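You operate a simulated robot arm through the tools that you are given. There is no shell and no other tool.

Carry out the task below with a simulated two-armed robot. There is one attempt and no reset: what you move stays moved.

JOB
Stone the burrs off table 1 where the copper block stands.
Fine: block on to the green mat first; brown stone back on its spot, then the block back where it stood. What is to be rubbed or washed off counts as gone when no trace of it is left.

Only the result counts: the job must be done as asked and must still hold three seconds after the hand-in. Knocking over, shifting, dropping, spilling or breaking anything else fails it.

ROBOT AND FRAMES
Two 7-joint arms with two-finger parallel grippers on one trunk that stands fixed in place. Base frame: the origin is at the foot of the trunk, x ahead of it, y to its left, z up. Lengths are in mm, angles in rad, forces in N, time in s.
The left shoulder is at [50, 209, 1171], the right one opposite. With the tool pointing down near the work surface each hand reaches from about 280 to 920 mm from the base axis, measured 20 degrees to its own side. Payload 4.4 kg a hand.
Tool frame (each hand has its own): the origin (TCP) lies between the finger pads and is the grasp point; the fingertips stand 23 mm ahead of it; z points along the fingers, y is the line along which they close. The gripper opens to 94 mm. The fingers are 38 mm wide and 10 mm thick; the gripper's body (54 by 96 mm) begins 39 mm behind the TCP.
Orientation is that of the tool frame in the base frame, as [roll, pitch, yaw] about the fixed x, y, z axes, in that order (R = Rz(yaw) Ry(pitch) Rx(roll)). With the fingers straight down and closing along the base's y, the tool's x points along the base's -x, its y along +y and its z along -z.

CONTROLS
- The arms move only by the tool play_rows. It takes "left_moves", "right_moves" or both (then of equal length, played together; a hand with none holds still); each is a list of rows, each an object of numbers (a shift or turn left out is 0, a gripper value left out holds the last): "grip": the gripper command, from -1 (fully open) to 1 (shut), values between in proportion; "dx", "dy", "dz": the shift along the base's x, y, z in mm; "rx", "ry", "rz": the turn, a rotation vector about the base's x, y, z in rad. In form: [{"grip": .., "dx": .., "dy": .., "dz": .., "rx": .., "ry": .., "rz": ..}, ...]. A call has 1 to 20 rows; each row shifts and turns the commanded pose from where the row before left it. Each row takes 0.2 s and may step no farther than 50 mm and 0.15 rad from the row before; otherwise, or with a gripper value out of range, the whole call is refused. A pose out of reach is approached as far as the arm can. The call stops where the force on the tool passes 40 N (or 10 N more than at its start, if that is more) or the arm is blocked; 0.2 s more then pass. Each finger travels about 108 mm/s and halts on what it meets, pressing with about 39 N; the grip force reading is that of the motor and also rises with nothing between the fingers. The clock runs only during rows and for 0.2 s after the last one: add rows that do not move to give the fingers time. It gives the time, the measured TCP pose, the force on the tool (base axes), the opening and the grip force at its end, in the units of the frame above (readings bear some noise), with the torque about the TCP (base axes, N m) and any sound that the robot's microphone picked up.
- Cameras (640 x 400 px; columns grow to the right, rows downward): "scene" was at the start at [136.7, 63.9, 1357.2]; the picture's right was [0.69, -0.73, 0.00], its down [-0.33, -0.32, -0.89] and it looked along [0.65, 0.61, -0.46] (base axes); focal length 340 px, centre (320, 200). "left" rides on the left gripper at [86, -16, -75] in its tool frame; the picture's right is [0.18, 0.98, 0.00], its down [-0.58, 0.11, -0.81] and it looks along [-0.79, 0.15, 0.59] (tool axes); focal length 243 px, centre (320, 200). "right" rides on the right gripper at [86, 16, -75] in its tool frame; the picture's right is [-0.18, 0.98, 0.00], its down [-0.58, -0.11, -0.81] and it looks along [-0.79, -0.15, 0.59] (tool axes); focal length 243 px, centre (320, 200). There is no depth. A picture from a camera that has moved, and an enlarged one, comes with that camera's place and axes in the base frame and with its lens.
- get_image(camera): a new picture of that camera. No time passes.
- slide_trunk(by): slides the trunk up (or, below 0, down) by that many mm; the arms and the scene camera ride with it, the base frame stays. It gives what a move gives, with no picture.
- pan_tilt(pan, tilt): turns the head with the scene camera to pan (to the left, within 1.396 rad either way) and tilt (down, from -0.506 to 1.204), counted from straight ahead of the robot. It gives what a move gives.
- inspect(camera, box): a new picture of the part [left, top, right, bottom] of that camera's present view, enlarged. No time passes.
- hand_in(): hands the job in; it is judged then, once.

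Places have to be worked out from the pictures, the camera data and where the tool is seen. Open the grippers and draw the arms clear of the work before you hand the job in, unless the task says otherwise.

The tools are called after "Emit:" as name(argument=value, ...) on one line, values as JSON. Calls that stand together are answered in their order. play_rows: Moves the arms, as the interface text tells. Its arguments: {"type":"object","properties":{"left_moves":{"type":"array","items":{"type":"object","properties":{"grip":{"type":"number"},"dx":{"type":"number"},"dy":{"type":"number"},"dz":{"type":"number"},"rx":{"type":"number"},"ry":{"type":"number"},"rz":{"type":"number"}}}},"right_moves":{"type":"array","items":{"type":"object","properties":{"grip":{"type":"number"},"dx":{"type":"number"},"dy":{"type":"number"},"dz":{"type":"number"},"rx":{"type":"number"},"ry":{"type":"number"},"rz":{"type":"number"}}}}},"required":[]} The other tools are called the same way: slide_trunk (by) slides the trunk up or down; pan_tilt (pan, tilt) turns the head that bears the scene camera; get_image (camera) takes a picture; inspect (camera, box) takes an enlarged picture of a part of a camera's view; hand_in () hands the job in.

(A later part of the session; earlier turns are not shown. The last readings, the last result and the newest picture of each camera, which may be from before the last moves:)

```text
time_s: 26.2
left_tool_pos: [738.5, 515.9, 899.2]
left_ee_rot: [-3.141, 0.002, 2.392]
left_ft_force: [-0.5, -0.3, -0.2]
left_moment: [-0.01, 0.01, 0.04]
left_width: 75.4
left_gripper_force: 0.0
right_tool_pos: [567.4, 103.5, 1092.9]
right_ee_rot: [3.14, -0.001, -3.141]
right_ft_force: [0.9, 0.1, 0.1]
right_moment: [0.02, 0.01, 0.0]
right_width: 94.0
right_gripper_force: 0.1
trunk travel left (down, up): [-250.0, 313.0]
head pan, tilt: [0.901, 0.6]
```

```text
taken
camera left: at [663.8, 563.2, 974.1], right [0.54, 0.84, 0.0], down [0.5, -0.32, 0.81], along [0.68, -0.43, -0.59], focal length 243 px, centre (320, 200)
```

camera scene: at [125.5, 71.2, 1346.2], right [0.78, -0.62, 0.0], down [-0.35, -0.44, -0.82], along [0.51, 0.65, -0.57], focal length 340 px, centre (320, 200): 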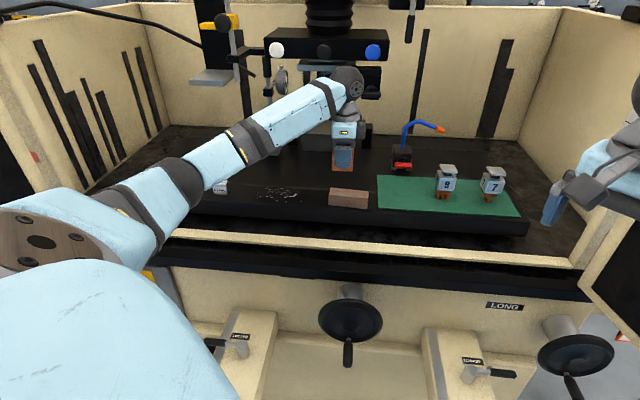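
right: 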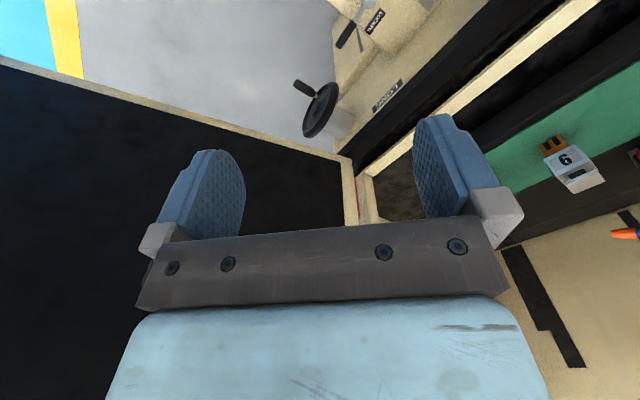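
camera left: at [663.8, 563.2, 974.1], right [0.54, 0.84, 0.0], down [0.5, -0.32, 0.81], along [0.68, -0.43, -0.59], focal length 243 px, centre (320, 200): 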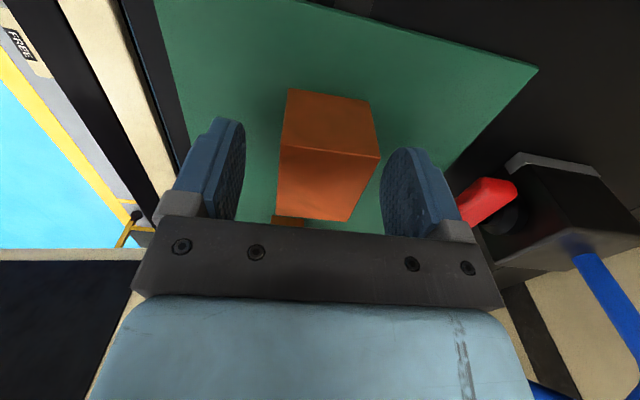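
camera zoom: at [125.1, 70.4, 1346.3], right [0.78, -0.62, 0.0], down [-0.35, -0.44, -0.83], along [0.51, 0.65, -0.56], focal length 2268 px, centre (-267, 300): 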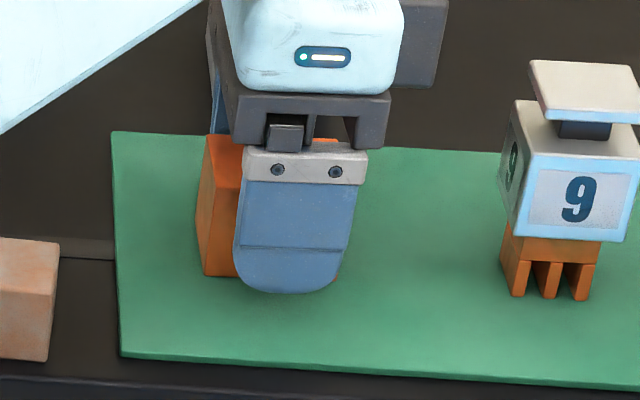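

Block released on the mat. I raise the hand clear and move above the stone, turning to its angle.

Emit:
play_rows(left_moves=[{"dz": 10, "grip": -1}, {"dz": 20}, {"dz": 25}, {"dz": 25}, {"dx": -18.4, "dy": 7.4, "rz": -0.0165}, {"dx": -18.4, "dy": 7.4, "rz": -0.0165}, {"dx": -18.4, "dy": 7.4, "rz": -0.0165}, {"dx": -18.4, "dy": 7.4, "rz": -0.0165}, {"dx": -18.4, "dy": 7.4, "rz": -0.0165}, {"dx": -18.4, "dy": 7.4, "rz": -0.0165}, {"dx": -18.4, "dy": 7.4, "rz": -0.0165}, {}, {}])

Emit:
get_image(camera="left")

Emit:
inspect(camera="left", box=[240, 0, 416, 144])

Emit:
get_image(camera="scene")

Emit:
inspect(camera="scene", box=[376, 155, 440, 215])

```text
time_s: 29.0
left_tool_pos: [608.6, 568.2, 978.8]
left_ee_rot: [3.141, -0.001, 2.275]
left_ft_force: [0.2, 0.2, 0.6]
left_moment: [0.01, -0.02, 0.02]
left_width: 93.8
left_gripper_force: 0.0
right_tool_pos: [567.1, 103.3, 1092.8]
right_ee_rot: [3.14, -0.001, -3.141]
right_ft_force: [0.0, 0.4, -0.9]
right_moment: [-0.01, -0.01, -0.02]
right_width: 94.1
right_gripper_force: 0.2
trunk travel left (down, up): [-250.0, 313.0]
head pan, tilt: [0.901, 0.6]
```

```text
taken
camera left: at [540.6, 623.6, 1054.1], right [0.63, 0.78, 0.0], down [0.46, -0.37, 0.81], along [0.63, -0.51, -0.59], focal length 243 px, centre (320, 200)
```

left: 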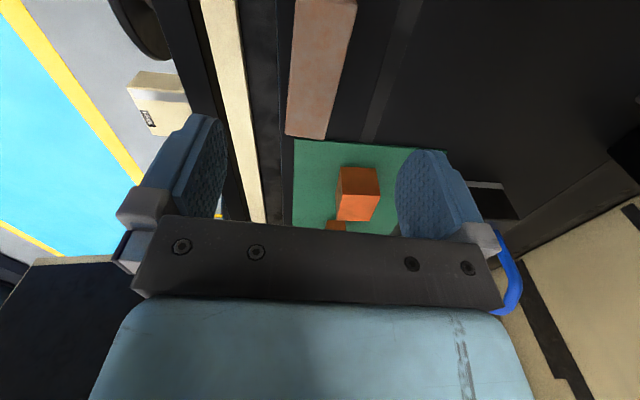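

```text
2.78 times, centred on (328, 72) of left
camera zoom: at [540.6, 623.6, 1054.1], right [0.63, 0.78, 0.0], down [0.46, -0.37, 0.81], along [0.63, -0.51, -0.59], focal length 674 px, centre (298, 556)
```

zoom: 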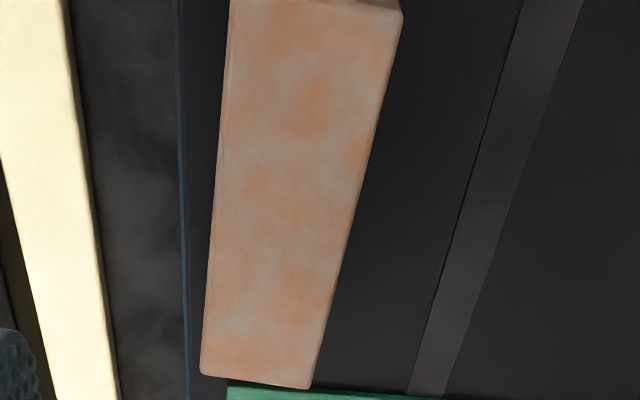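

```text
taken
camera scene: at [124.9, 70.5, 1346.3], right [0.78, -0.62, 0.0], down [-0.35, -0.44, -0.83], along [0.51, 0.65, -0.56], focal length 340 px, centre (320, 200)
```

scene: 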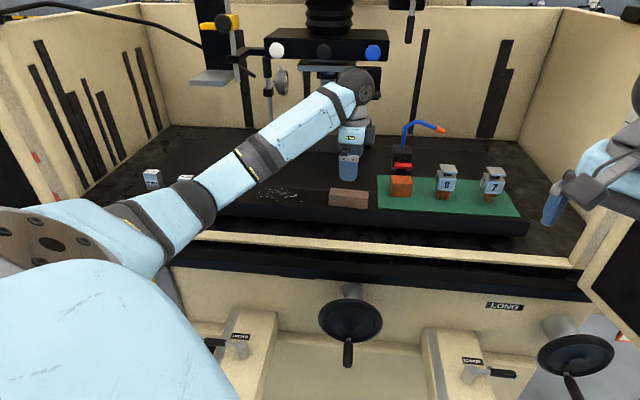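

```text
6.67 times, centred on (408, 185) of scene
camera zoom: at [124.9, 70.5, 1346.3], right [0.78, -0.62, 0.0], down [-0.35, -0.44, -0.83], along [0.51, 0.65, -0.56], focal length 2268 px, centre (-267, 300)
```

zoom: 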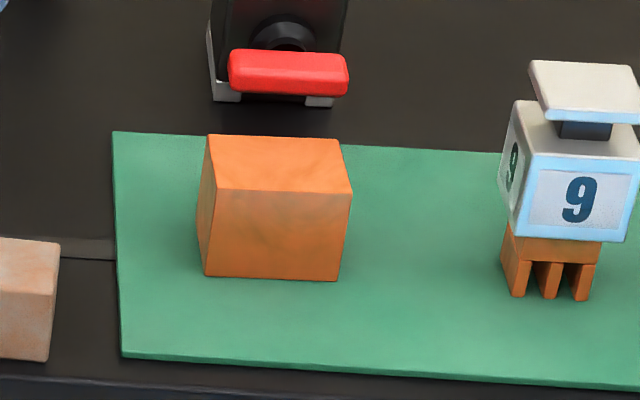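

From the wrist view the stone is 96×34×30 mm, parallel to the hand, with its centre about 4.3 mm forward of mine. I correct and descend, then check the gaps.

Emit:
play_rows(left_moves=[{"dx": -2.3, "dy": -3.9, "dz": -20}, {"dz": -25}, {"dz": -25}, {"dz": -15}, {"dz": -5}, {}, {}])

Emit:
inspect(camera="left", box=[160, 0, 480, 250])

Emit:
inspect(camera="scene", box=[312, 155, 392, 215])

```text
time_s: 30.6
left_tool_pos: [608.8, 564.6, 887.4]
left_ee_rot: [-3.14, 0.0, 2.275]
left_ft_force: [-0.6, -0.1, 0.1]
left_moment: [-0.02, -0.01, 0.0]
left_width: 94.2
left_gripper_force: 0.1
right_tool_pos: [566.6, 102.9, 1094.0]
right_ee_rot: [-3.141, 0.0, 3.141]
right_ft_force: [0.5, 0.3, -0.3]
right_moment: [0.02, -0.02, 0.0]
right_width: 94.0
right_gripper_force: 0.0
trunk travel left (down, up): [-250.0, 313.0]
head pan, tilt: [0.901, 0.6]
```

```text
1.60 times, centred on (320, 125) of left
camera zoom: at [538.9, 619.1, 963.0], right [0.63, 0.78, 0.0], down [0.46, -0.37, 0.81], along [0.63, -0.51, -0.59], focal length 388 px, centre (320, 320)
```

zoom: 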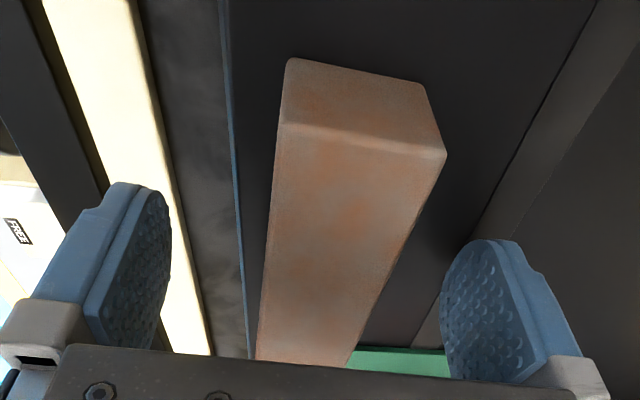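

```text
6.67 times, centred on (352, 185) of scene
camera zoom: at [125.1, 70.4, 1346.3], right [0.78, -0.62, 0.0], down [-0.35, -0.44, -0.83], along [0.51, 0.65, -0.56], focal length 2268 px, centre (107, 300)
```

zoom: 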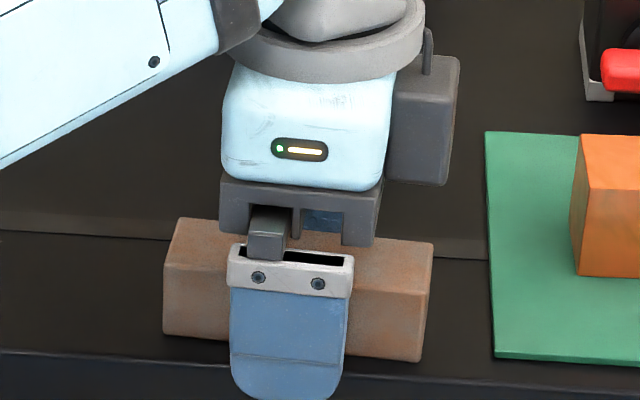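

Centred within about 1 mm. I nudge 0.8 mm back and close in steps.

Emit:
play_rows(left_moves=[{"dx": 0.6, "dy": 0.5}, {"grip": 0.17}, {}, {}])

Emit:
inspect(camera="left", box=[160, 0, 480, 250])

Emit:
inspect(camera="scene", box=[320, 175, 384, 215])

```text
time_s: 31.6
left_tool_pos: [608.5, 564.8, 887.8]
left_ee_rot: [3.141, 0.0, 2.276]
left_ft_force: [-0.3, 0.5, -0.4]
left_moment: [-0.03, -0.01, -0.01]
left_width: 39.1
left_gripper_force: 0.0
right_tool_pos: [566.7, 104.0, 1093.2]
right_ee_rot: [-3.142, 0.0, 3.141]
right_ft_force: [-0.7, -0.1, -0.5]
right_moment: [-0.01, -0.04, 0.0]
right_width: 94.0
right_gripper_force: 0.0
trunk travel left (down, up): [-250.0, 313.0]
head pan, tilt: [0.901, 0.6]
```

```text
1.60 times, centred on (320, 125) of left
camera zoom: at [539.6, 619.5, 963.7], right [0.63, 0.78, 0.0], down [0.46, -0.37, 0.81], along [0.63, -0.51, -0.59], focal length 388 px, centre (320, 320)
```

zoom: 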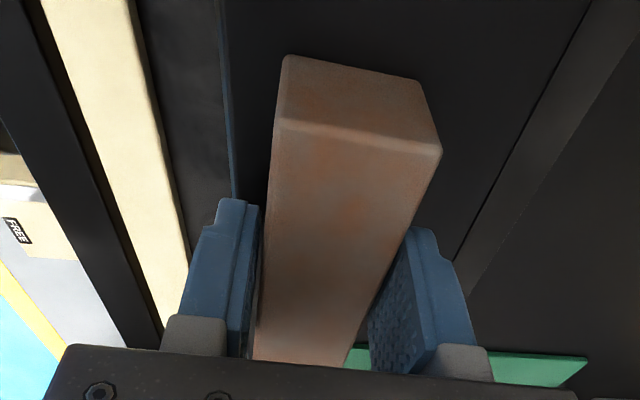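

```text
10.00 times, centred on (352, 195) of scene
camera zoom: at [125.1, 70.4, 1346.3], right [0.78, -0.62, 0.0], down [-0.35, -0.44, -0.83], along [0.51, 0.65, -0.56], focal length 3403 px, centre (0, 250)
```

zoom: 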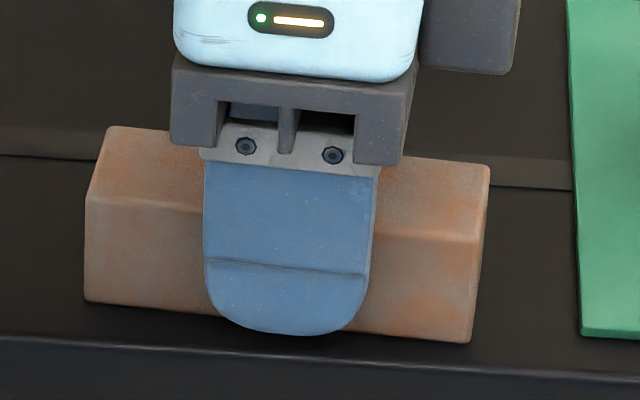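

Gaps look balanced and the stone hasn't moved, so I close onto it gently.

Emit:
play_rows(left_moves=[{"grip": 0.2}, {"grip": 0.22}, {"grip": 0.24}, {"grip": 0.26}, {"grip": 0.28}, {"grip": 1}, {}, {}])

Emit:
inspect(camera="left", box=[160, 0, 480, 250])

Emit:
inspect(camera="scene", box=[320, 175, 384, 215])

```text
time_s: 33.4
left_tool_pos: [607.1, 565.4, 889.4]
left_ee_rot: [-3.142, 0.0, 2.275]
left_ft_force: [-0.6, -0.6, 0.5]
left_moment: [-0.01, 0.04, 0.0]
left_width: 33.9
left_gripper_force: 38.6
right_tool_pos: [566.1, 103.7, 1093.2]
right_ee_rot: [-3.141, 0.0, 3.141]
right_ft_force: [0.5, 0.0, 0.3]
right_moment: [-0.04, 0.02, -0.04]
right_width: 94.2
right_gripper_force: 0.2
trunk travel left (down, up): [-250.0, 313.0]
head pan, tilt: [0.901, 0.6]
```

```text
1.60 times, centred on (320, 125) of left
camera zoom: at [539.6, 619.4, 963.8], right [0.63, 0.78, 0.0], down [0.46, -0.37, 0.81], along [0.63, -0.51, -0.59], focal length 388 px, centre (320, 320)
```

zoom: 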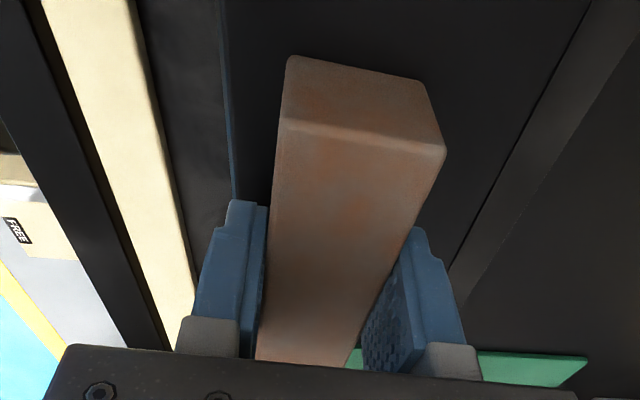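

```text
10.00 times, centred on (352, 195) of scene
camera zoom: at [125.0, 70.3, 1346.3], right [0.78, -0.62, 0.0], down [-0.35, -0.44, -0.83], along [0.51, 0.65, -0.56], focal length 3403 px, centre (0, 250)
```

zoom: 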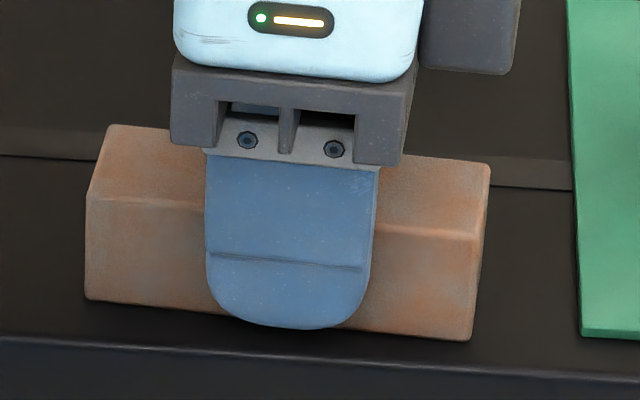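

The stone is gripped (33.9 mm, 38.6 N). Closing nudged it about 1 mm back, which I'll undo when returning it (grasp camera pose 539.6, 619.4, 963.8). I lift it and carry it above the burr field, aligning to the table.

Emit:
play_rows(left_moves=[{"dz": 5}, {"dz": 10}, {"dz": 15}, {"dz": 10}, {"dx": -17.8, "dy": 17.66, "rz": 0.0115}, {"dx": -17.8, "dy": 17.66, "rz": 0.0115}, {"dx": -17.8, "dy": 17.66, "rz": 0.0115}, {"dx": -17.8, "dy": 17.66, "rz": 0.0115}, {"dx": -17.8, "dy": 17.66, "rz": 0.0115}, {"dx": -17.8, "dy": 17.66, "rz": 0.0115}, {"dx": -17.8, "dy": 17.66, "rz": 0.0115}, {}, {}])

Emit:
inspect(camera="scene", box=[232, 145, 328, 205])

Emit:
get_image(camera="left")

```text
time_s: 36.2
left_tool_pos: [481.9, 688.1, 930.1]
left_ee_rot: [-3.141, 0.0, 2.357]
left_ft_force: [0.0, 0.5, -1.5]
left_moment: [-0.02, 0.02, -0.01]
left_width: 33.5
left_gripper_force: 39.0
right_tool_pos: [567.2, 105.1, 1093.7]
right_ee_rot: [3.141, -0.001, -3.141]
right_ft_force: [0.1, 0.3, -0.7]
right_moment: [-0.03, -0.02, 0.04]
right_width: 94.1
right_gripper_force: 0.1
trunk travel left (down, up): [-250.0, 313.0]
head pan, tilt: [0.901, 0.6]
```

```text
6.67 times, centred on (280, 175) of scene
camera zoom: at [125.0, 70.6, 1346.3], right [0.78, -0.62, 0.0], down [-0.35, -0.44, -0.82], along [0.51, 0.65, -0.57], focal length 2268 px, centre (587, 367)
```

zoom: 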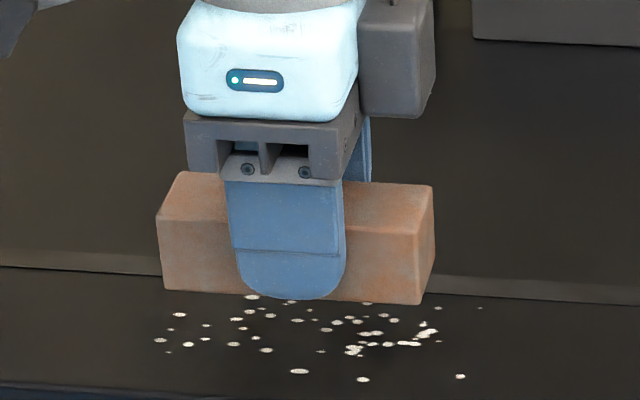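

```text
taken
camera left: at [408.9, 736.4, 1003.5], right [0.56, 0.83, 0.0], down [0.49, -0.33, 0.81], along [0.67, -0.46, -0.59], focal length 243 px, centre (320, 200)
```

left: 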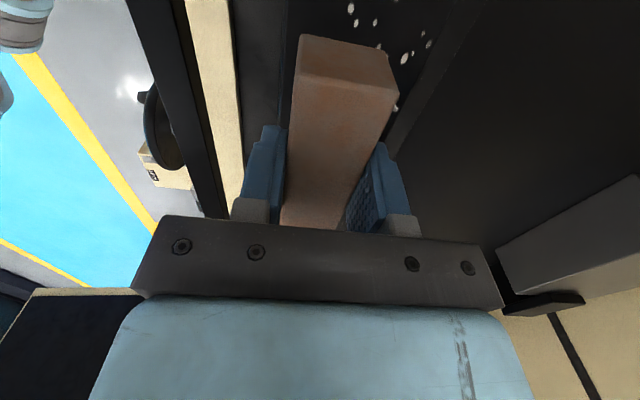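

The stone is over the field. I lower it to the plate and feel for contact.

Emit:
play_rows(left_moves=[{"dz": -12}, {"dz": -12}, {"dz": -10}, {"dz": -2}, {}, {}])

Emit:
play_rows(left_moves=[{"dz": -1.5}, {}, {}])

Emit:
play_rows(left_moves=[{"dz": -1.5}, {}, {}])

```text
time_s: 37.6
left_tool_pos: [483.6, 688.8, 892.3]
left_ee_rot: [3.141, 0.0, 2.357]
left_ft_force: [0.6, 0.3, -2.8]
left_moment: [-0.02, 0.0, 0.02]
left_width: 33.8
left_gripper_force: 38.9
right_tool_pos: [567.5, 105.2, 1093.3]
right_ee_rot: [-3.141, 0.0, 3.141]
right_ft_force: [0.1, -0.6, -0.5]
right_moment: [-0.01, -0.02, 0.02]
right_width: 94.4
right_gripper_force: 0.1
trunk travel left (down, up): [-250.0, 313.0]
head pan, tilt: [0.901, 0.6]
```

```text
time_s: 38.4
left_tool_pos: [484.1, 689.4, 891.4]
left_ee_rot: [3.141, 0.001, 2.357]
left_ft_force: [0.3, -1.5, -2.9]
left_moment: [-0.01, 0.05, -0.01]
left_width: 33.6
left_gripper_force: 38.9
right_tool_pos: [567.8, 104.3, 1093.7]
right_ee_rot: [3.141, 0.0, 3.141]
right_ft_force: [-0.1, -0.5, 0.2]
right_moment: [-0.01, -0.04, 0.0]
right_width: 93.9
right_gripper_force: 0.1
trunk travel left (down, up): [-250.0, 313.0]
head pan, tilt: [0.901, 0.6]
```

```text
time_s: 39.2
left_tool_pos: [483.7, 689.1, 890.6]
left_ee_rot: [-3.141, 0.001, 2.356]
left_ft_force: [0.7, -0.4, -2.1]
left_moment: [-0.03, -0.01, -0.01]
left_width: 33.7
left_gripper_force: 39.2
right_tool_pos: [567.4, 103.1, 1093.5]
right_ee_rot: [3.141, 0.0, 3.14]
right_ft_force: [-0.2, 0.3, -0.9]
right_moment: [-0.01, -0.02, -0.01]
right_width: 94.3
right_gripper_force: 0.1
trunk travel left (down, up): [-250.0, 313.0]
head pan, tilt: [0.901, 0.6]
```

Emit:
play_rows(left_moves=[{"dz": -1.5}, {}, {}])

Emit:
play_rows(left_moves=[{"dz": -1.5}, {}, {}])

```text
time_s: 40.0
left_tool_pos: [483.4, 689.3, 888.4]
left_ee_rot: [3.14, 0.0, 2.355]
left_ft_force: [1.9, 3.5, 5.7]
left_moment: [0.22, 0.26, -0.17]
left_width: 34.0
left_gripper_force: 39.2
right_tool_pos: [567.0, 103.7, 1094.0]
right_ee_rot: [3.141, 0.0, 3.141]
right_ft_force: [0.1, 0.2, 0.0]
right_moment: [-0.03, 0.0, -0.02]
right_width: 94.1
right_gripper_force: 0.1
trunk travel left (down, up): [-250.0, 313.0]
head pan, tilt: [0.901, 0.6]
```

```text
time_s: 40.8
left_tool_pos: [482.9, 689.7, 887.4]
left_ee_rot: [3.138, 0.0, 2.356]
left_ft_force: [4.1, 7.0, 17.2]
left_moment: [0.21, 0.37, -0.16]
left_width: 33.7
left_gripper_force: 39.3
right_tool_pos: [566.5, 102.1, 1093.7]
right_ee_rot: [3.139, 0.001, -3.141]
right_ft_force: [-0.5, -0.4, 0.6]
right_moment: [0.02, 0.02, -0.01]
right_width: 94.0
right_gripper_force: 0.0
trunk travel left (down, up): [-250.0, 313.0]
head pan, tilt: [0.901, 0.6]
```

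Good contact at about 17 N downforce. I make a first stroke along the table direction and look at the result.

Emit:
play_rows(left_moves=[{"dx": 5.3, "dy": -5.3}, {"dx": 6.4, "dy": -6.4}, {"dx": 6.4, "dy": -6.4}, {"dx": -6.4, "dy": 6.4}, {"dx": -7, "dy": 7}, {"dx": -7, "dy": 7}, {"dx": -7, "dy": 7}, {"dx": -6.4, "dy": 6.4}, {"dx": -5.3, "dy": 5.3}, {"dx": 5.3, "dy": -5.3}, {"dx": 7, "dy": -7}, {"dx": 7, "dy": -7}, {}])

Emit:
inspect(camera="scene", box=[232, 145, 328, 205])

Emit:
get_image(camera="left")

```text
time_s: 43.6
left_tool_pos: [479.3, 690.7, 889.0]
left_ee_rot: [3.14, 0.0, 2.357]
left_ft_force: [-6.5, 5.3, 14.2]
left_moment: [-0.16, 0.13, -0.1]
left_width: 33.6
left_gripper_force: 39.0
right_tool_pos: [565.4, 102.6, 1094.8]
right_ee_rot: [3.14, 0.002, -3.141]
right_ft_force: [0.5, -0.3, 0.5]
right_moment: [0.01, -0.01, 0.02]
right_width: 94.0
right_gripper_force: 0.0
trunk travel left (down, up): [-250.0, 313.0]
head pan, tilt: [0.901, 0.6]
```

```text
6.67 times, centred on (280, 175) of scene
camera zoom: at [123.3, 69.1, 1346.6], right [0.78, -0.62, 0.0], down [-0.35, -0.44, -0.83], along [0.51, 0.65, -0.56], focal length 2268 px, centre (587, 367)
```

zoom: 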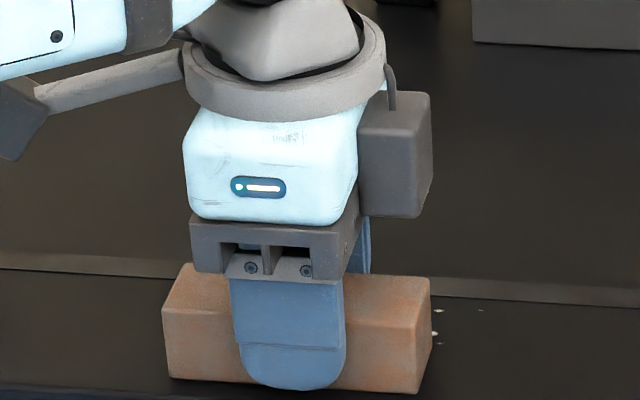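

```text
taken
camera left: at [407.6, 739.2, 964.0], right [0.56, 0.83, 0.0], down [0.49, -0.34, 0.81], along [0.67, -0.45, -0.59], focal length 243 px, centre (320, 200)
```

left: 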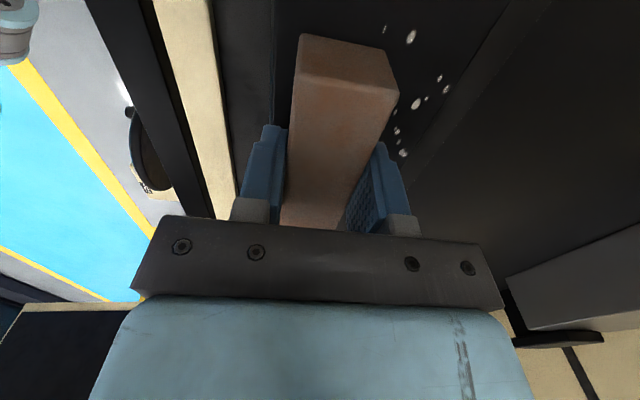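

The first lane already cleared part of the burrs. I continue with strokes in lanes farther back toward the slot.

Emit:
play_rows(left_moves=[{"dx": 5.3, "dy": 5.3}, {"dx": 5.3, "dy": 5.3}, {"dx": 7, "dy": -7}, {"dx": 7, "dy": -7}, {"dx": 7, "dy": -7}, {"dx": -7, "dy": 7}, {"dx": -7, "dy": 7}, {"dx": -7, "dy": 7}, {"dx": -7, "dy": 7}, {"dx": -7, "dy": 7}, {"dx": -7, "dy": 7}, {"dx": 7, "dy": -7}, {"dx": 7, "dy": -7}, {"dx": 7, "dy": -7}, {}])

Emit:
play_rows(left_moves=[{"dx": 4.6, "dy": 4.6}, {"dx": 4.6, "dy": 4.6}, {"dx": 7, "dy": -7}, {"dx": 7, "dy": -7}, {"dx": 7, "dy": -7}, {"dx": -7, "dy": 7}, {"dx": -7, "dy": 7}, {"dx": -7, "dy": 7}, {"dx": -7, "dy": 7}, {"dx": -7, "dy": 7}, {"dx": -7, "dy": 7}, {"dx": 7, "dy": -7}, {"dx": 7, "dy": -7}, {"dx": 7, "dy": -7}, {}])

Emit:
inspect(camera="scene", box=[232, 145, 328, 205])

Emit:
get_image(camera="left")

```text
time_s: 46.8
left_tool_pos: [490.6, 700.9, 889.0]
left_ee_rot: [3.138, 0.0, 2.357]
left_ft_force: [-7.4, 6.9, 21.8]
left_moment: [0.31, 0.39, -0.03]
left_width: 33.4
left_gripper_force: 39.8
right_tool_pos: [566.0, 102.6, 1094.8]
right_ee_rot: [3.139, 0.001, 3.141]
right_ft_force: [-0.6, -0.6, -0.1]
right_moment: [-0.01, 0.02, 0.0]
right_width: 93.7
right_gripper_force: 0.1
trunk travel left (down, up): [-250.0, 313.0]
head pan, tilt: [0.901, 0.6]
```

```text
time_s: 50.0
left_tool_pos: [499.9, 709.7, 888.7]
left_ee_rot: [3.14, 0.001, 2.356]
left_ft_force: [-5.2, 5.4, 16.1]
left_moment: [-0.23, -0.09, -0.07]
left_width: 33.9
left_gripper_force: 39.1
right_tool_pos: [565.6, 102.6, 1094.2]
right_ee_rot: [-3.141, 0.002, -3.141]
right_ft_force: [-0.2, 0.2, 0.0]
right_moment: [-0.02, -0.01, -0.03]
right_width: 94.0
right_gripper_force: 0.0
trunk travel left (down, up): [-250.0, 313.0]
head pan, tilt: [0.901, 0.6]
```

```text
6.67 times, centred on (280, 175) of scene
camera zoom: at [123.1, 68.9, 1346.6], right [0.78, -0.62, 0.0], down [-0.35, -0.44, -0.83], along [0.51, 0.65, -0.56], focal length 2268 px, centre (587, 367)
```

zoom: 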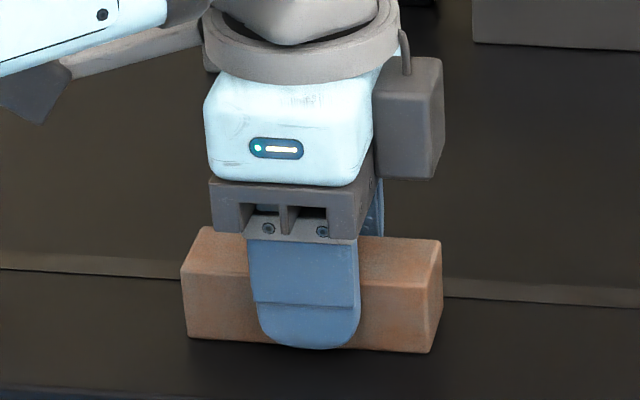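

```text
taken
camera left: at [426.9, 758.9, 963.8], right [0.56, 0.83, 0.0], down [0.49, -0.34, 0.81], along [0.67, -0.45, -0.59], focal length 243 px, centre (320, 200)
```

left: 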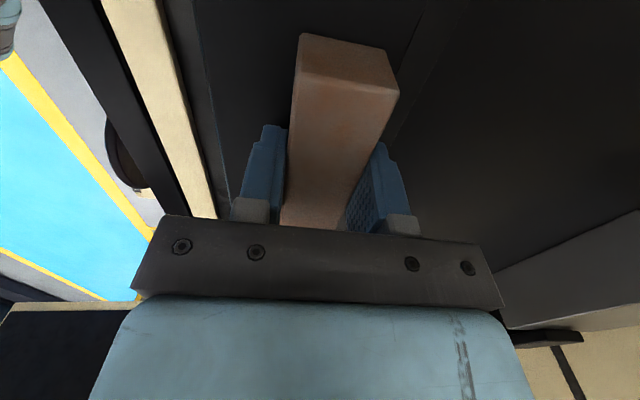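

The visible area looks clean. I add a last lane nearer the slot and a second sweep back across the front lane, then I'll lift to inspect.

Emit:
play_rows(left_moves=[{"dx": 3.6, "dy": 3.6}, {"dx": 3.6, "dy": 3.6}, {"dx": 7, "dy": -7}, {"dx": 7, "dy": -7}, {"dx": 7, "dy": -7}, {"dx": 3.5, "dy": -3.5}, {"dx": -7, "dy": 7}, {"dx": -7, "dy": 7}, {"dx": -7, "dy": 7}, {"dx": -7, "dy": 7}, {"dx": -7, "dy": 7}, {"dx": -7, "dy": 7}, {"dx": -7, "dy": 7}, {"dx": 7, "dy": -7}, {"dx": 7, "dy": -7}, {"dx": 7, "dy": -7}, {}])

Emit:
play_rows(left_moves=[{"dx": -7, "dy": -7}, {"dx": -7, "dy": -7}, {"dx": -7, "dy": -7}, {"dx": -7, "dy": -7}, {"dx": 7, "dy": -7}, {"dx": 7, "dy": -7}, {"dx": 7, "dy": -7}, {"dx": 3.5, "dy": -3.5}, {"dx": -7, "dy": 7}, {"dx": -7, "dy": 7}, {"dx": -7, "dy": 7}, {"dx": -7, "dy": 7}, {"dx": -7, "dy": 7}, {"dx": -7, "dy": 7}, {"dx": -7, "dy": 7}, {"dx": 7, "dy": -7}, {"dx": 7, "dy": -7}, {"dx": 7, "dy": -7}, {}])

Emit:
inspect(camera="scene", box=[232, 145, 328, 205])

```text
time_s: 53.6
left_tool_pos: [503.9, 720.3, 888.8]
left_ee_rot: [3.139, 0.001, 2.356]
left_ft_force: [-6.1, 4.9, 15.1]
left_moment: [-0.19, 0.08, -0.11]
left_width: 34.0
left_gripper_force: 39.0
right_tool_pos: [566.3, 103.4, 1095.0]
right_ee_rot: [3.139, 0.002, -3.14]
right_ft_force: [0.3, 0.2, 0.1]
right_moment: [0.02, -0.03, 0.02]
right_width: 94.1
right_gripper_force: 0.0
trunk travel left (down, up): [-250.0, 313.0]
head pan, tilt: [0.901, 0.6]
```

```text
time_s: 57.6
left_tool_pos: [473.0, 697.2, 888.6]
left_ee_rot: [3.14, 0.0, 2.357]
left_ft_force: [-5.7, 3.3, 11.8]
left_moment: [-0.36, -0.29, -0.01]
left_width: 33.7
left_gripper_force: 39.3
right_tool_pos: [566.6, 103.2, 1093.7]
right_ee_rot: [3.14, 0.001, 3.14]
right_ft_force: [0.4, 0.0, -0.2]
right_moment: [-0.02, 0.01, -0.03]
right_width: 94.0
right_gripper_force: 0.1
trunk travel left (down, up): [-250.0, 313.0]
head pan, tilt: [0.901, 0.6]
```

```text
6.67 times, centred on (280, 175) of scene
camera zoom: at [123.7, 69.2, 1346.5], right [0.78, -0.62, 0.0], down [-0.35, -0.44, -0.83], along [0.51, 0.65, -0.56], focal length 2268 px, centre (587, 367)
```

zoom: 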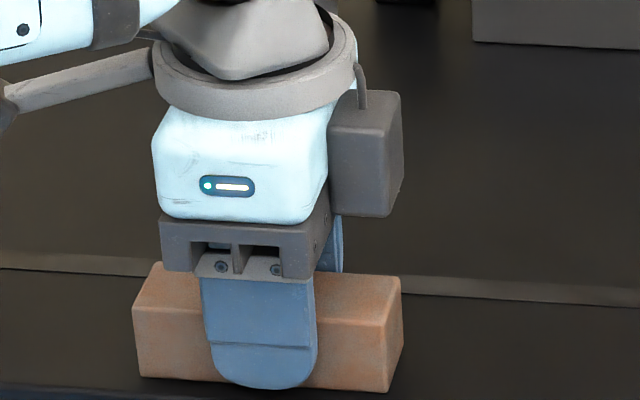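

No specks remain visible around the stone. I lift it and carry it back above its spot so the whole burr field can be inspected.

Emit:
play_rows(left_moves=[{"dz": 5}, {"dz": 10}, {"dz": 15}, {"dz": 10}, {"dx": 16.7, "dy": -16.7, "rz": -0.0101}, {"dx": 16.7, "dy": -16.7, "rz": -0.0101}, {"dx": 16.7, "dy": -16.7, "rz": -0.0101}, {"dx": 16.7, "dy": -16.7, "rz": -0.0101}, {"dx": 16.7, "dy": -16.7, "rz": -0.0101}, {"dx": 16.7, "dy": -16.7, "rz": -0.0101}, {"dx": 16.7, "dy": -16.7, "rz": -0.0101}, {"dx": 16.7, "dy": -16.7, "rz": -0.0101}, {}, {}])

Emit:
inspect(camera="scene", box=[248, 165, 312, 205])

Emit:
inspect(camera="scene", box=[200, 165, 264, 205])

Emit:
inspect(camera="scene", box=[280, 165, 344, 205])

Emit:
get_image(camera="left")

```text
time_s: 60.6
left_tool_pos: [605.4, 562.7, 927.2]
left_ee_rot: [3.141, 0.001, 2.275]
left_ft_force: [0.6, 0.6, -2.3]
left_moment: [-0.03, 0.01, 0.02]
left_width: 33.6
left_gripper_force: 38.5
right_tool_pos: [566.9, 104.7, 1093.2]
right_ee_rot: [3.14, 0.001, -3.14]
right_ft_force: [0.4, 0.0, -0.3]
right_moment: [-0.02, 0.01, -0.01]
right_width: 94.3
right_gripper_force: 0.0
trunk travel left (down, up): [-250.0, 313.0]
head pan, tilt: [0.901, 0.6]
```

```text
10.00 times, centred on (280, 185) of scene
camera zoom: at [125.5, 70.5, 1346.2], right [0.78, -0.62, 0.0], down [-0.35, -0.44, -0.82], along [0.51, 0.65, -0.57], focal length 3403 px, centre (720, 350)
```

zoom: 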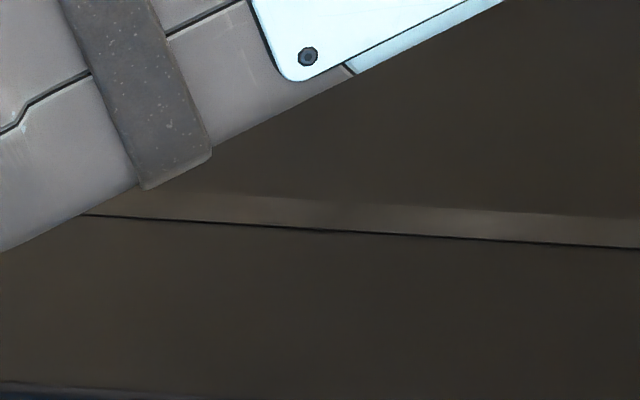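

```text
10.00 times, centred on (232, 185) of scene
camera zoom: at [125.5, 70.5, 1346.2], right [0.78, -0.62, 0.0], down [-0.35, -0.44, -0.82], along [0.51, 0.65, -0.57], focal length 3403 px, centre (1200, 350)
```

zoom: 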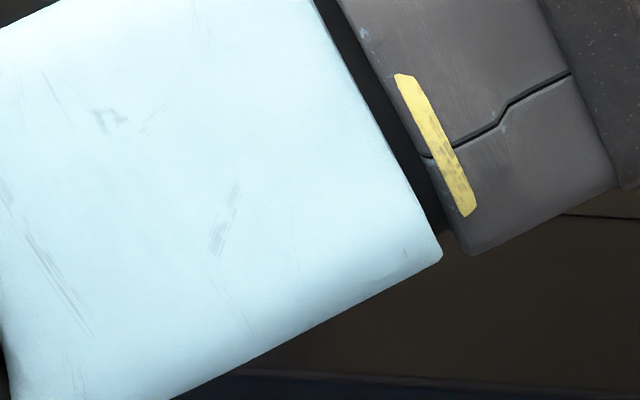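

```text
10.00 times, centred on (312, 185) of scene
camera zoom: at [125.5, 70.5, 1346.2], right [0.78, -0.62, 0.0], down [-0.35, -0.44, -0.82], along [0.51, 0.65, -0.57], focal length 3403 px, centre (400, 350)
```

zoom: 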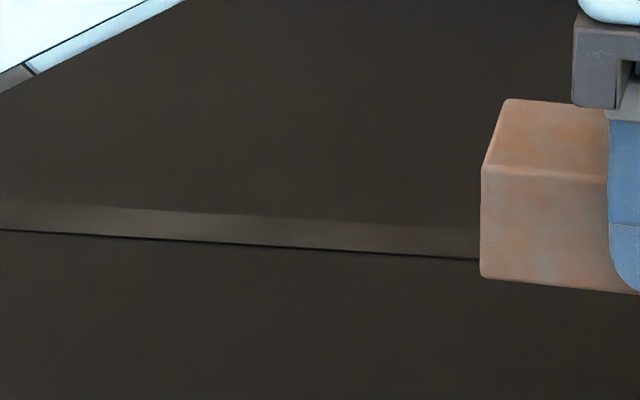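

```text
taken
camera left: at [537.5, 617.6, 1001.3], right [0.63, 0.78, 0.0], down [0.46, -0.37, 0.81], along [0.63, -0.51, -0.59], focal length 243 px, centre (320, 200)
```

left: 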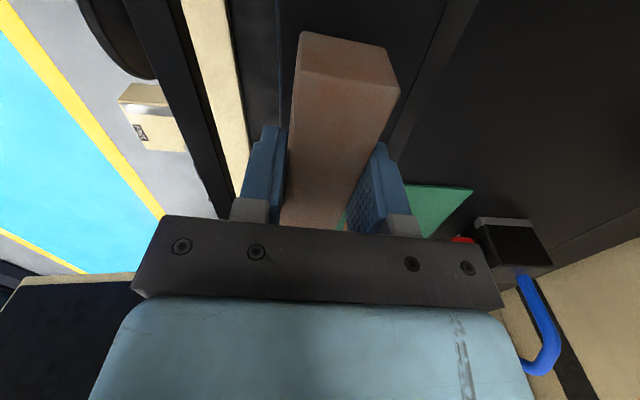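

The field appears clean. I zoom in even further for any faint remnant before putting the stone back.

Emit:
inspect(camera="scene", box=[250, 182, 282, 204])

Emit:
inspect(camera="scene", box=[278, 182, 310, 204])

```text
16.00 times, centred on (266, 193) of scene
camera zoom: at [125.5, 70.5, 1346.2], right [0.78, -0.62, 0.0], down [-0.35, -0.44, -0.82], along [0.51, 0.65, -0.57], focal length 5444 px, centre (1184, 312)
```

zoom: 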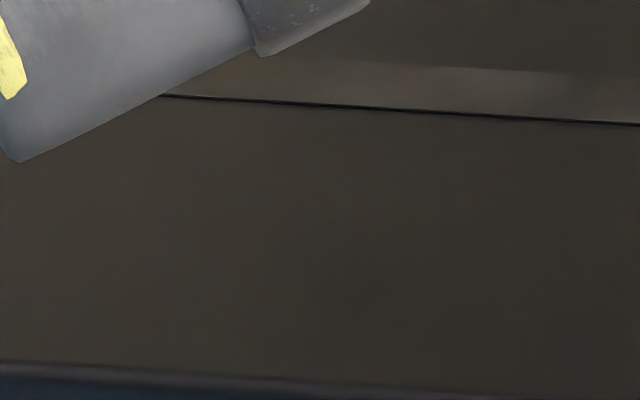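

```text
16.00 times, centred on (294, 193) of scene
camera zoom: at [125.5, 70.5, 1346.2], right [0.78, -0.62, 0.0], down [-0.35, -0.44, -0.82], along [0.51, 0.65, -0.57], focal length 5444 px, centre (736, 312)
```

zoom: 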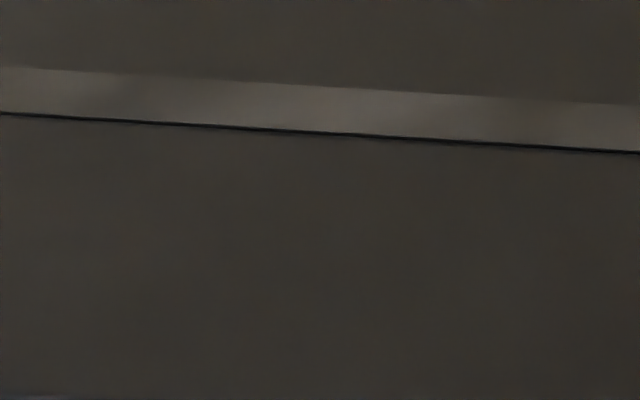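

Clean. I check whether the stone slipped in the grip by comparing with the grasp picture.

Emit:
inspect(camera="left", box=[160, 0, 480, 250])

Emit:
inspect(camera="scene", box=[312, 155, 392, 215])

```text
1.60 times, centred on (320, 125) of left
camera zoom: at [537.5, 617.6, 1001.3], right [0.63, 0.78, 0.0], down [0.46, -0.37, 0.81], along [0.63, -0.51, -0.59], focal length 388 px, centre (320, 320)
```

zoom: 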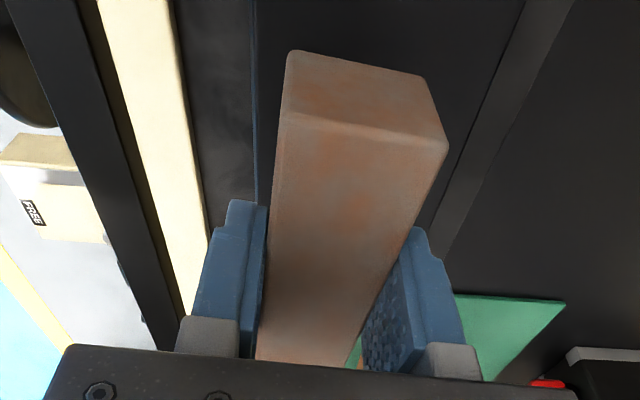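

```text
6.67 times, centred on (352, 185) of scene
camera zoom: at [125.5, 70.5, 1346.2], right [0.78, -0.62, 0.0], down [-0.35, -0.44, -0.82], along [0.51, 0.65, -0.57], focal length 2268 px, centre (107, 300)
```

zoom: 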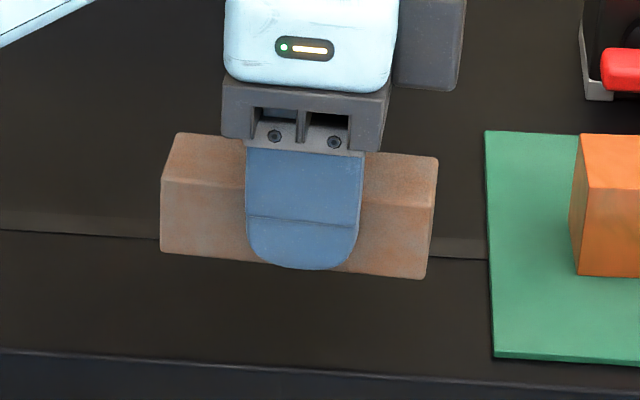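

Slip is negligible (under a millimetre). I lower the stone to just above its spot and verify the pose before contact.

Emit:
play_rows(left_moves=[{"dx": 1.3, "dy": 1.2, "dz": -10}, {"dz": -12}, {"dz": -11}, {}, {}])

Emit:
inspect(camera="left", box=[160, 0, 480, 250])

Emit:
inspect(camera="scene", box=[320, 175, 384, 215])

```text
time_s: 61.8
left_tool_pos: [607.4, 564.8, 893.3]
left_ee_rot: [3.139, -0.001, 2.275]
left_ft_force: [0.1, 0.0, -2.3]
left_moment: [0.01, 0.03, -0.03]
left_width: 33.6
left_gripper_force: 38.5
right_tool_pos: [568.2, 103.4, 1093.4]
right_ee_rot: [3.141, 0.0, -3.14]
right_ft_force: [0.3, -0.2, 0.9]
right_moment: [0.01, -0.01, -0.02]
right_width: 94.0
right_gripper_force: 0.1
trunk travel left (down, up): [-250.0, 313.0]
head pan, tilt: [0.901, 0.6]
```

```text
1.60 times, centred on (320, 125) of left
camera zoom: at [539.7, 619.6, 968.4], right [0.63, 0.78, 0.0], down [0.46, -0.37, 0.81], along [0.63, -0.51, -0.59], focal length 388 px, centre (320, 320)
```

zoom: 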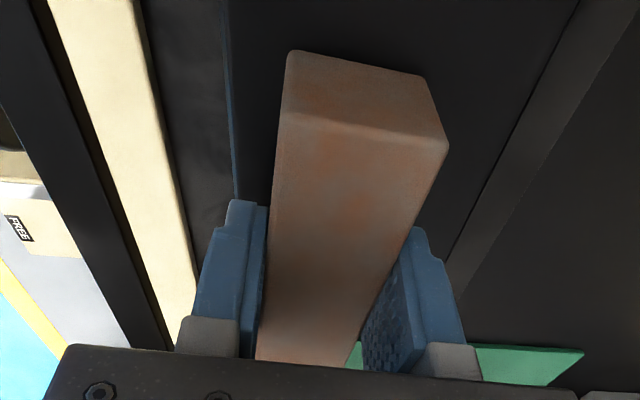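

```text
10.00 times, centred on (352, 195) of scene
camera zoom: at [125.4, 70.7, 1346.2], right [0.78, -0.62, 0.0], down [-0.35, -0.44, -0.82], along [0.51, 0.65, -0.57], focal length 3403 px, centre (0, 250)
```

zoom: 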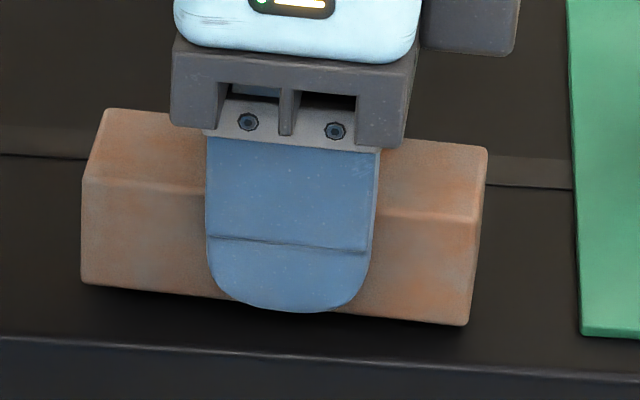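

The stone is about 1.2 mm too far back and 0.7 mm too far left of its original place. I correct by that and lower to contact.

Emit:
play_rows(left_moves=[{"dx": -0.5, "dy": -1.3}, {"dz": -2}, {"dz": -1}, {}, {}])

Emit:
play_rows(left_moves=[{"dz": -1}, {}, {}])

Emit:
inspect(camera="scene", box=[320, 175, 384, 215])

Emit:
inspect(camera="left", box=[160, 0, 480, 250])

```text
time_s: 63.0
left_tool_pos: [607.5, 562.9, 891.6]
left_ee_rot: [3.141, 0.0, 2.276]
left_ft_force: [0.2, -0.3, -2.0]
left_moment: [-0.02, 0.01, 0.04]
left_width: 33.5
left_gripper_force: 38.9
right_tool_pos: [567.4, 104.3, 1093.3]
right_ee_rot: [-3.141, 0.0, 3.141]
right_ft_force: [0.4, -0.1, -0.2]
right_moment: [0.03, 0.03, 0.0]
right_width: 94.1
right_gripper_force: 0.1
trunk travel left (down, up): [-250.0, 313.0]
head pan, tilt: [0.901, 0.6]
```

```text
time_s: 63.8
left_tool_pos: [606.7, 563.5, 889.8]
left_ee_rot: [-3.141, -0.001, 2.277]
left_ft_force: [0.7, -0.2, -3.3]
left_moment: [0.0, -0.01, -0.01]
left_width: 33.7
left_gripper_force: 38.3
right_tool_pos: [566.9, 102.7, 1094.1]
right_ee_rot: [3.141, -0.001, -3.141]
right_ft_force: [0.0, -0.3, 0.1]
right_moment: [0.0, 0.03, 0.0]
right_width: 93.9
right_gripper_force: 0.1
trunk travel left (down, up): [-250.0, 313.0]
head pan, tilt: [0.901, 0.6]
```

```text
10.00 times, centred on (352, 195) of scene
camera zoom: at [125.3, 70.6, 1346.2], right [0.78, -0.62, 0.0], down [-0.35, -0.44, -0.82], along [0.51, 0.65, -0.57], focal length 3403 px, centre (0, 250)
```

zoom: 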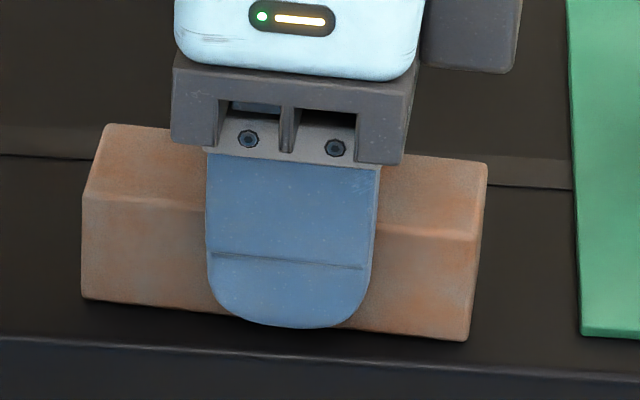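

```text
1.60 times, centred on (320, 125) of left
camera zoom: at [538.9, 618.3, 964.8], right [0.63, 0.78, 0.0], down [0.46, -0.37, 0.81], along [0.63, -0.51, -0.59], focal length 388 px, centre (320, 320)
```

zoom: 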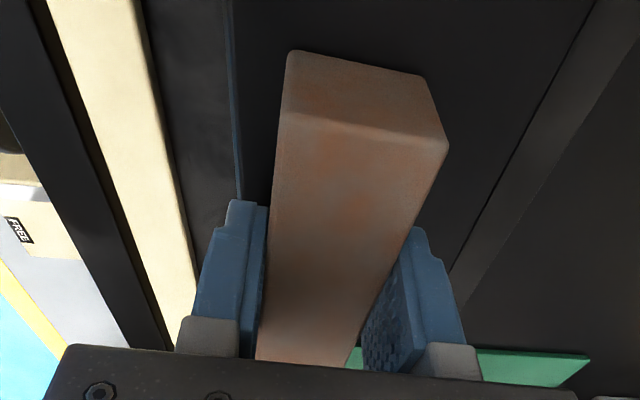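

Now within about 0.5 mm. I nudge right slightly and complete the touchdown.

Emit:
play_rows(left_moves=[{"dx": 0.4, "dy": -0.45}, {"dz": -1}, {}, {}])

Emit:
play_rows(left_moves=[{"dz": -0.7}, {}, {}])

Emit:
inspect(camera="scene", box=[320, 175, 384, 215])

```text
time_s: 64.8
left_tool_pos: [608.7, 563.1, 888.4]
left_ee_rot: [3.141, 0.0, 2.276]
left_ft_force: [0.7, 1.0, -0.3]
left_moment: [0.06, 0.0, -0.03]
left_width: 33.6
left_gripper_force: 39.2
right_tool_pos: [566.8, 104.3, 1092.5]
right_ee_rot: [-3.141, 0.0, -3.141]
right_ft_force: [0.4, -0.9, -0.8]
right_moment: [0.01, 0.01, 0.0]
right_width: 94.0
right_gripper_force: 0.0
trunk travel left (down, up): [-250.0, 313.0]
head pan, tilt: [0.901, 0.6]
```

```text
time_s: 65.6
left_tool_pos: [608.1, 562.5, 889.5]
left_ee_rot: [3.14, -0.001, 2.277]
left_ft_force: [0.2, 0.7, 2.8]
left_moment: [0.17, 0.18, -0.02]
left_width: 33.6
left_gripper_force: 38.9
right_tool_pos: [567.8, 103.8, 1093.1]
right_ee_rot: [3.141, 0.0, 3.141]
right_ft_force: [-0.1, -1.1, -0.3]
right_moment: [0.02, -0.02, -0.01]
right_width: 93.6
right_gripper_force: 0.0
trunk travel left (down, up): [-250.0, 313.0]
head pan, tilt: [0.901, 0.6]
```

```text
10.00 times, centred on (352, 195) of scene
camera zoom: at [124.8, 70.2, 1346.3], right [0.78, -0.62, 0.0], down [-0.35, -0.44, -0.83], along [0.51, 0.65, -0.56], focal length 3403 px, centre (0, 250)
```

zoom: 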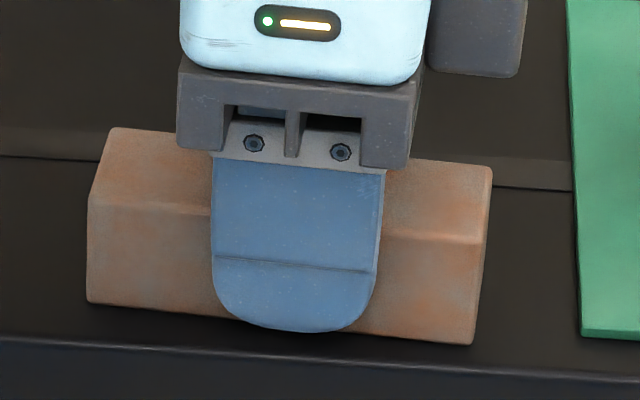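

The stone touches down within about 0.7 mm of its original place. I release it and raise the hand.

Emit:
play_rows(left_moves=[{"grip": 0.2}, {}, {"grip": 0}, {}, {"grip": -1}, {}, {}, {"dz": 10}, {"dz": 20}, {"dz": 30}, {"dz": 30}, {}])

Emit:
inspect(camera="scene", box=[320, 175, 384, 215])

Emit:
get_image(camera="scene")

```text
time_s: 68.2
left_tool_pos: [607.4, 562.5, 978.9]
left_ee_rot: [-3.14, 0.001, 2.276]
left_ft_force: [-0.1, 0.8, -0.5]
left_moment: [0.0, -0.02, 0.01]
left_width: 94.0
left_gripper_force: 0.1
right_tool_pos: [567.1, 103.8, 1093.1]
right_ee_rot: [-3.14, 0.0, 3.141]
right_ft_force: [-0.3, -0.4, -0.1]
right_moment: [0.02, 0.0, -0.02]
right_width: 94.0
right_gripper_force: 0.1
trunk travel left (down, up): [-250.0, 313.0]
head pan, tilt: [0.901, 0.6]
```

```text
10.00 times, centred on (352, 195) of scene
camera zoom: at [125.3, 70.6, 1346.2], right [0.78, -0.62, 0.0], down [-0.35, -0.44, -0.82], along [0.51, 0.65, -0.57], focal length 3403 px, centre (0, 250)
```

zoom: 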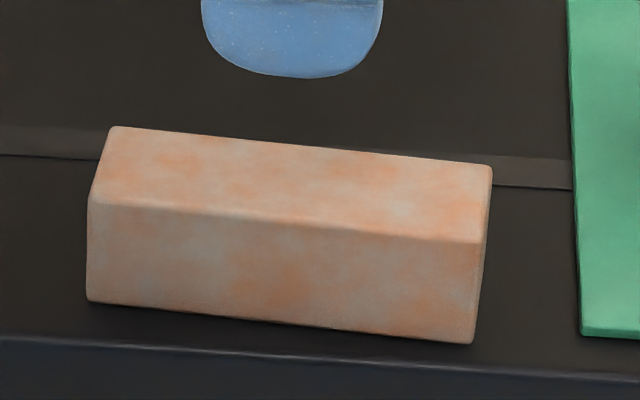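

```text
taken
camera scene: at [125.3, 70.6, 1346.2], right [0.78, -0.62, 0.0], down [-0.35, -0.44, -0.82], along [0.51, 0.65, -0.57], focal length 340 px, centre (320, 200)
```

scene: 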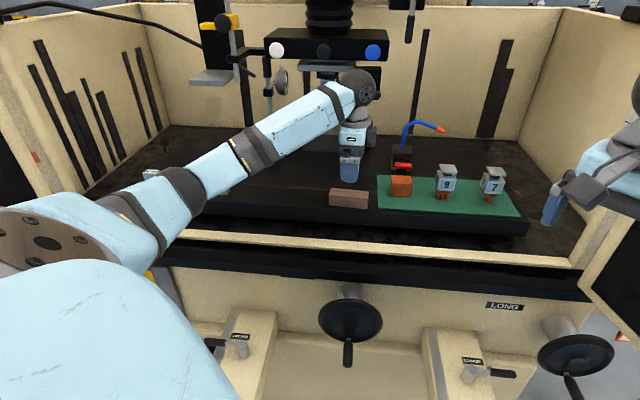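

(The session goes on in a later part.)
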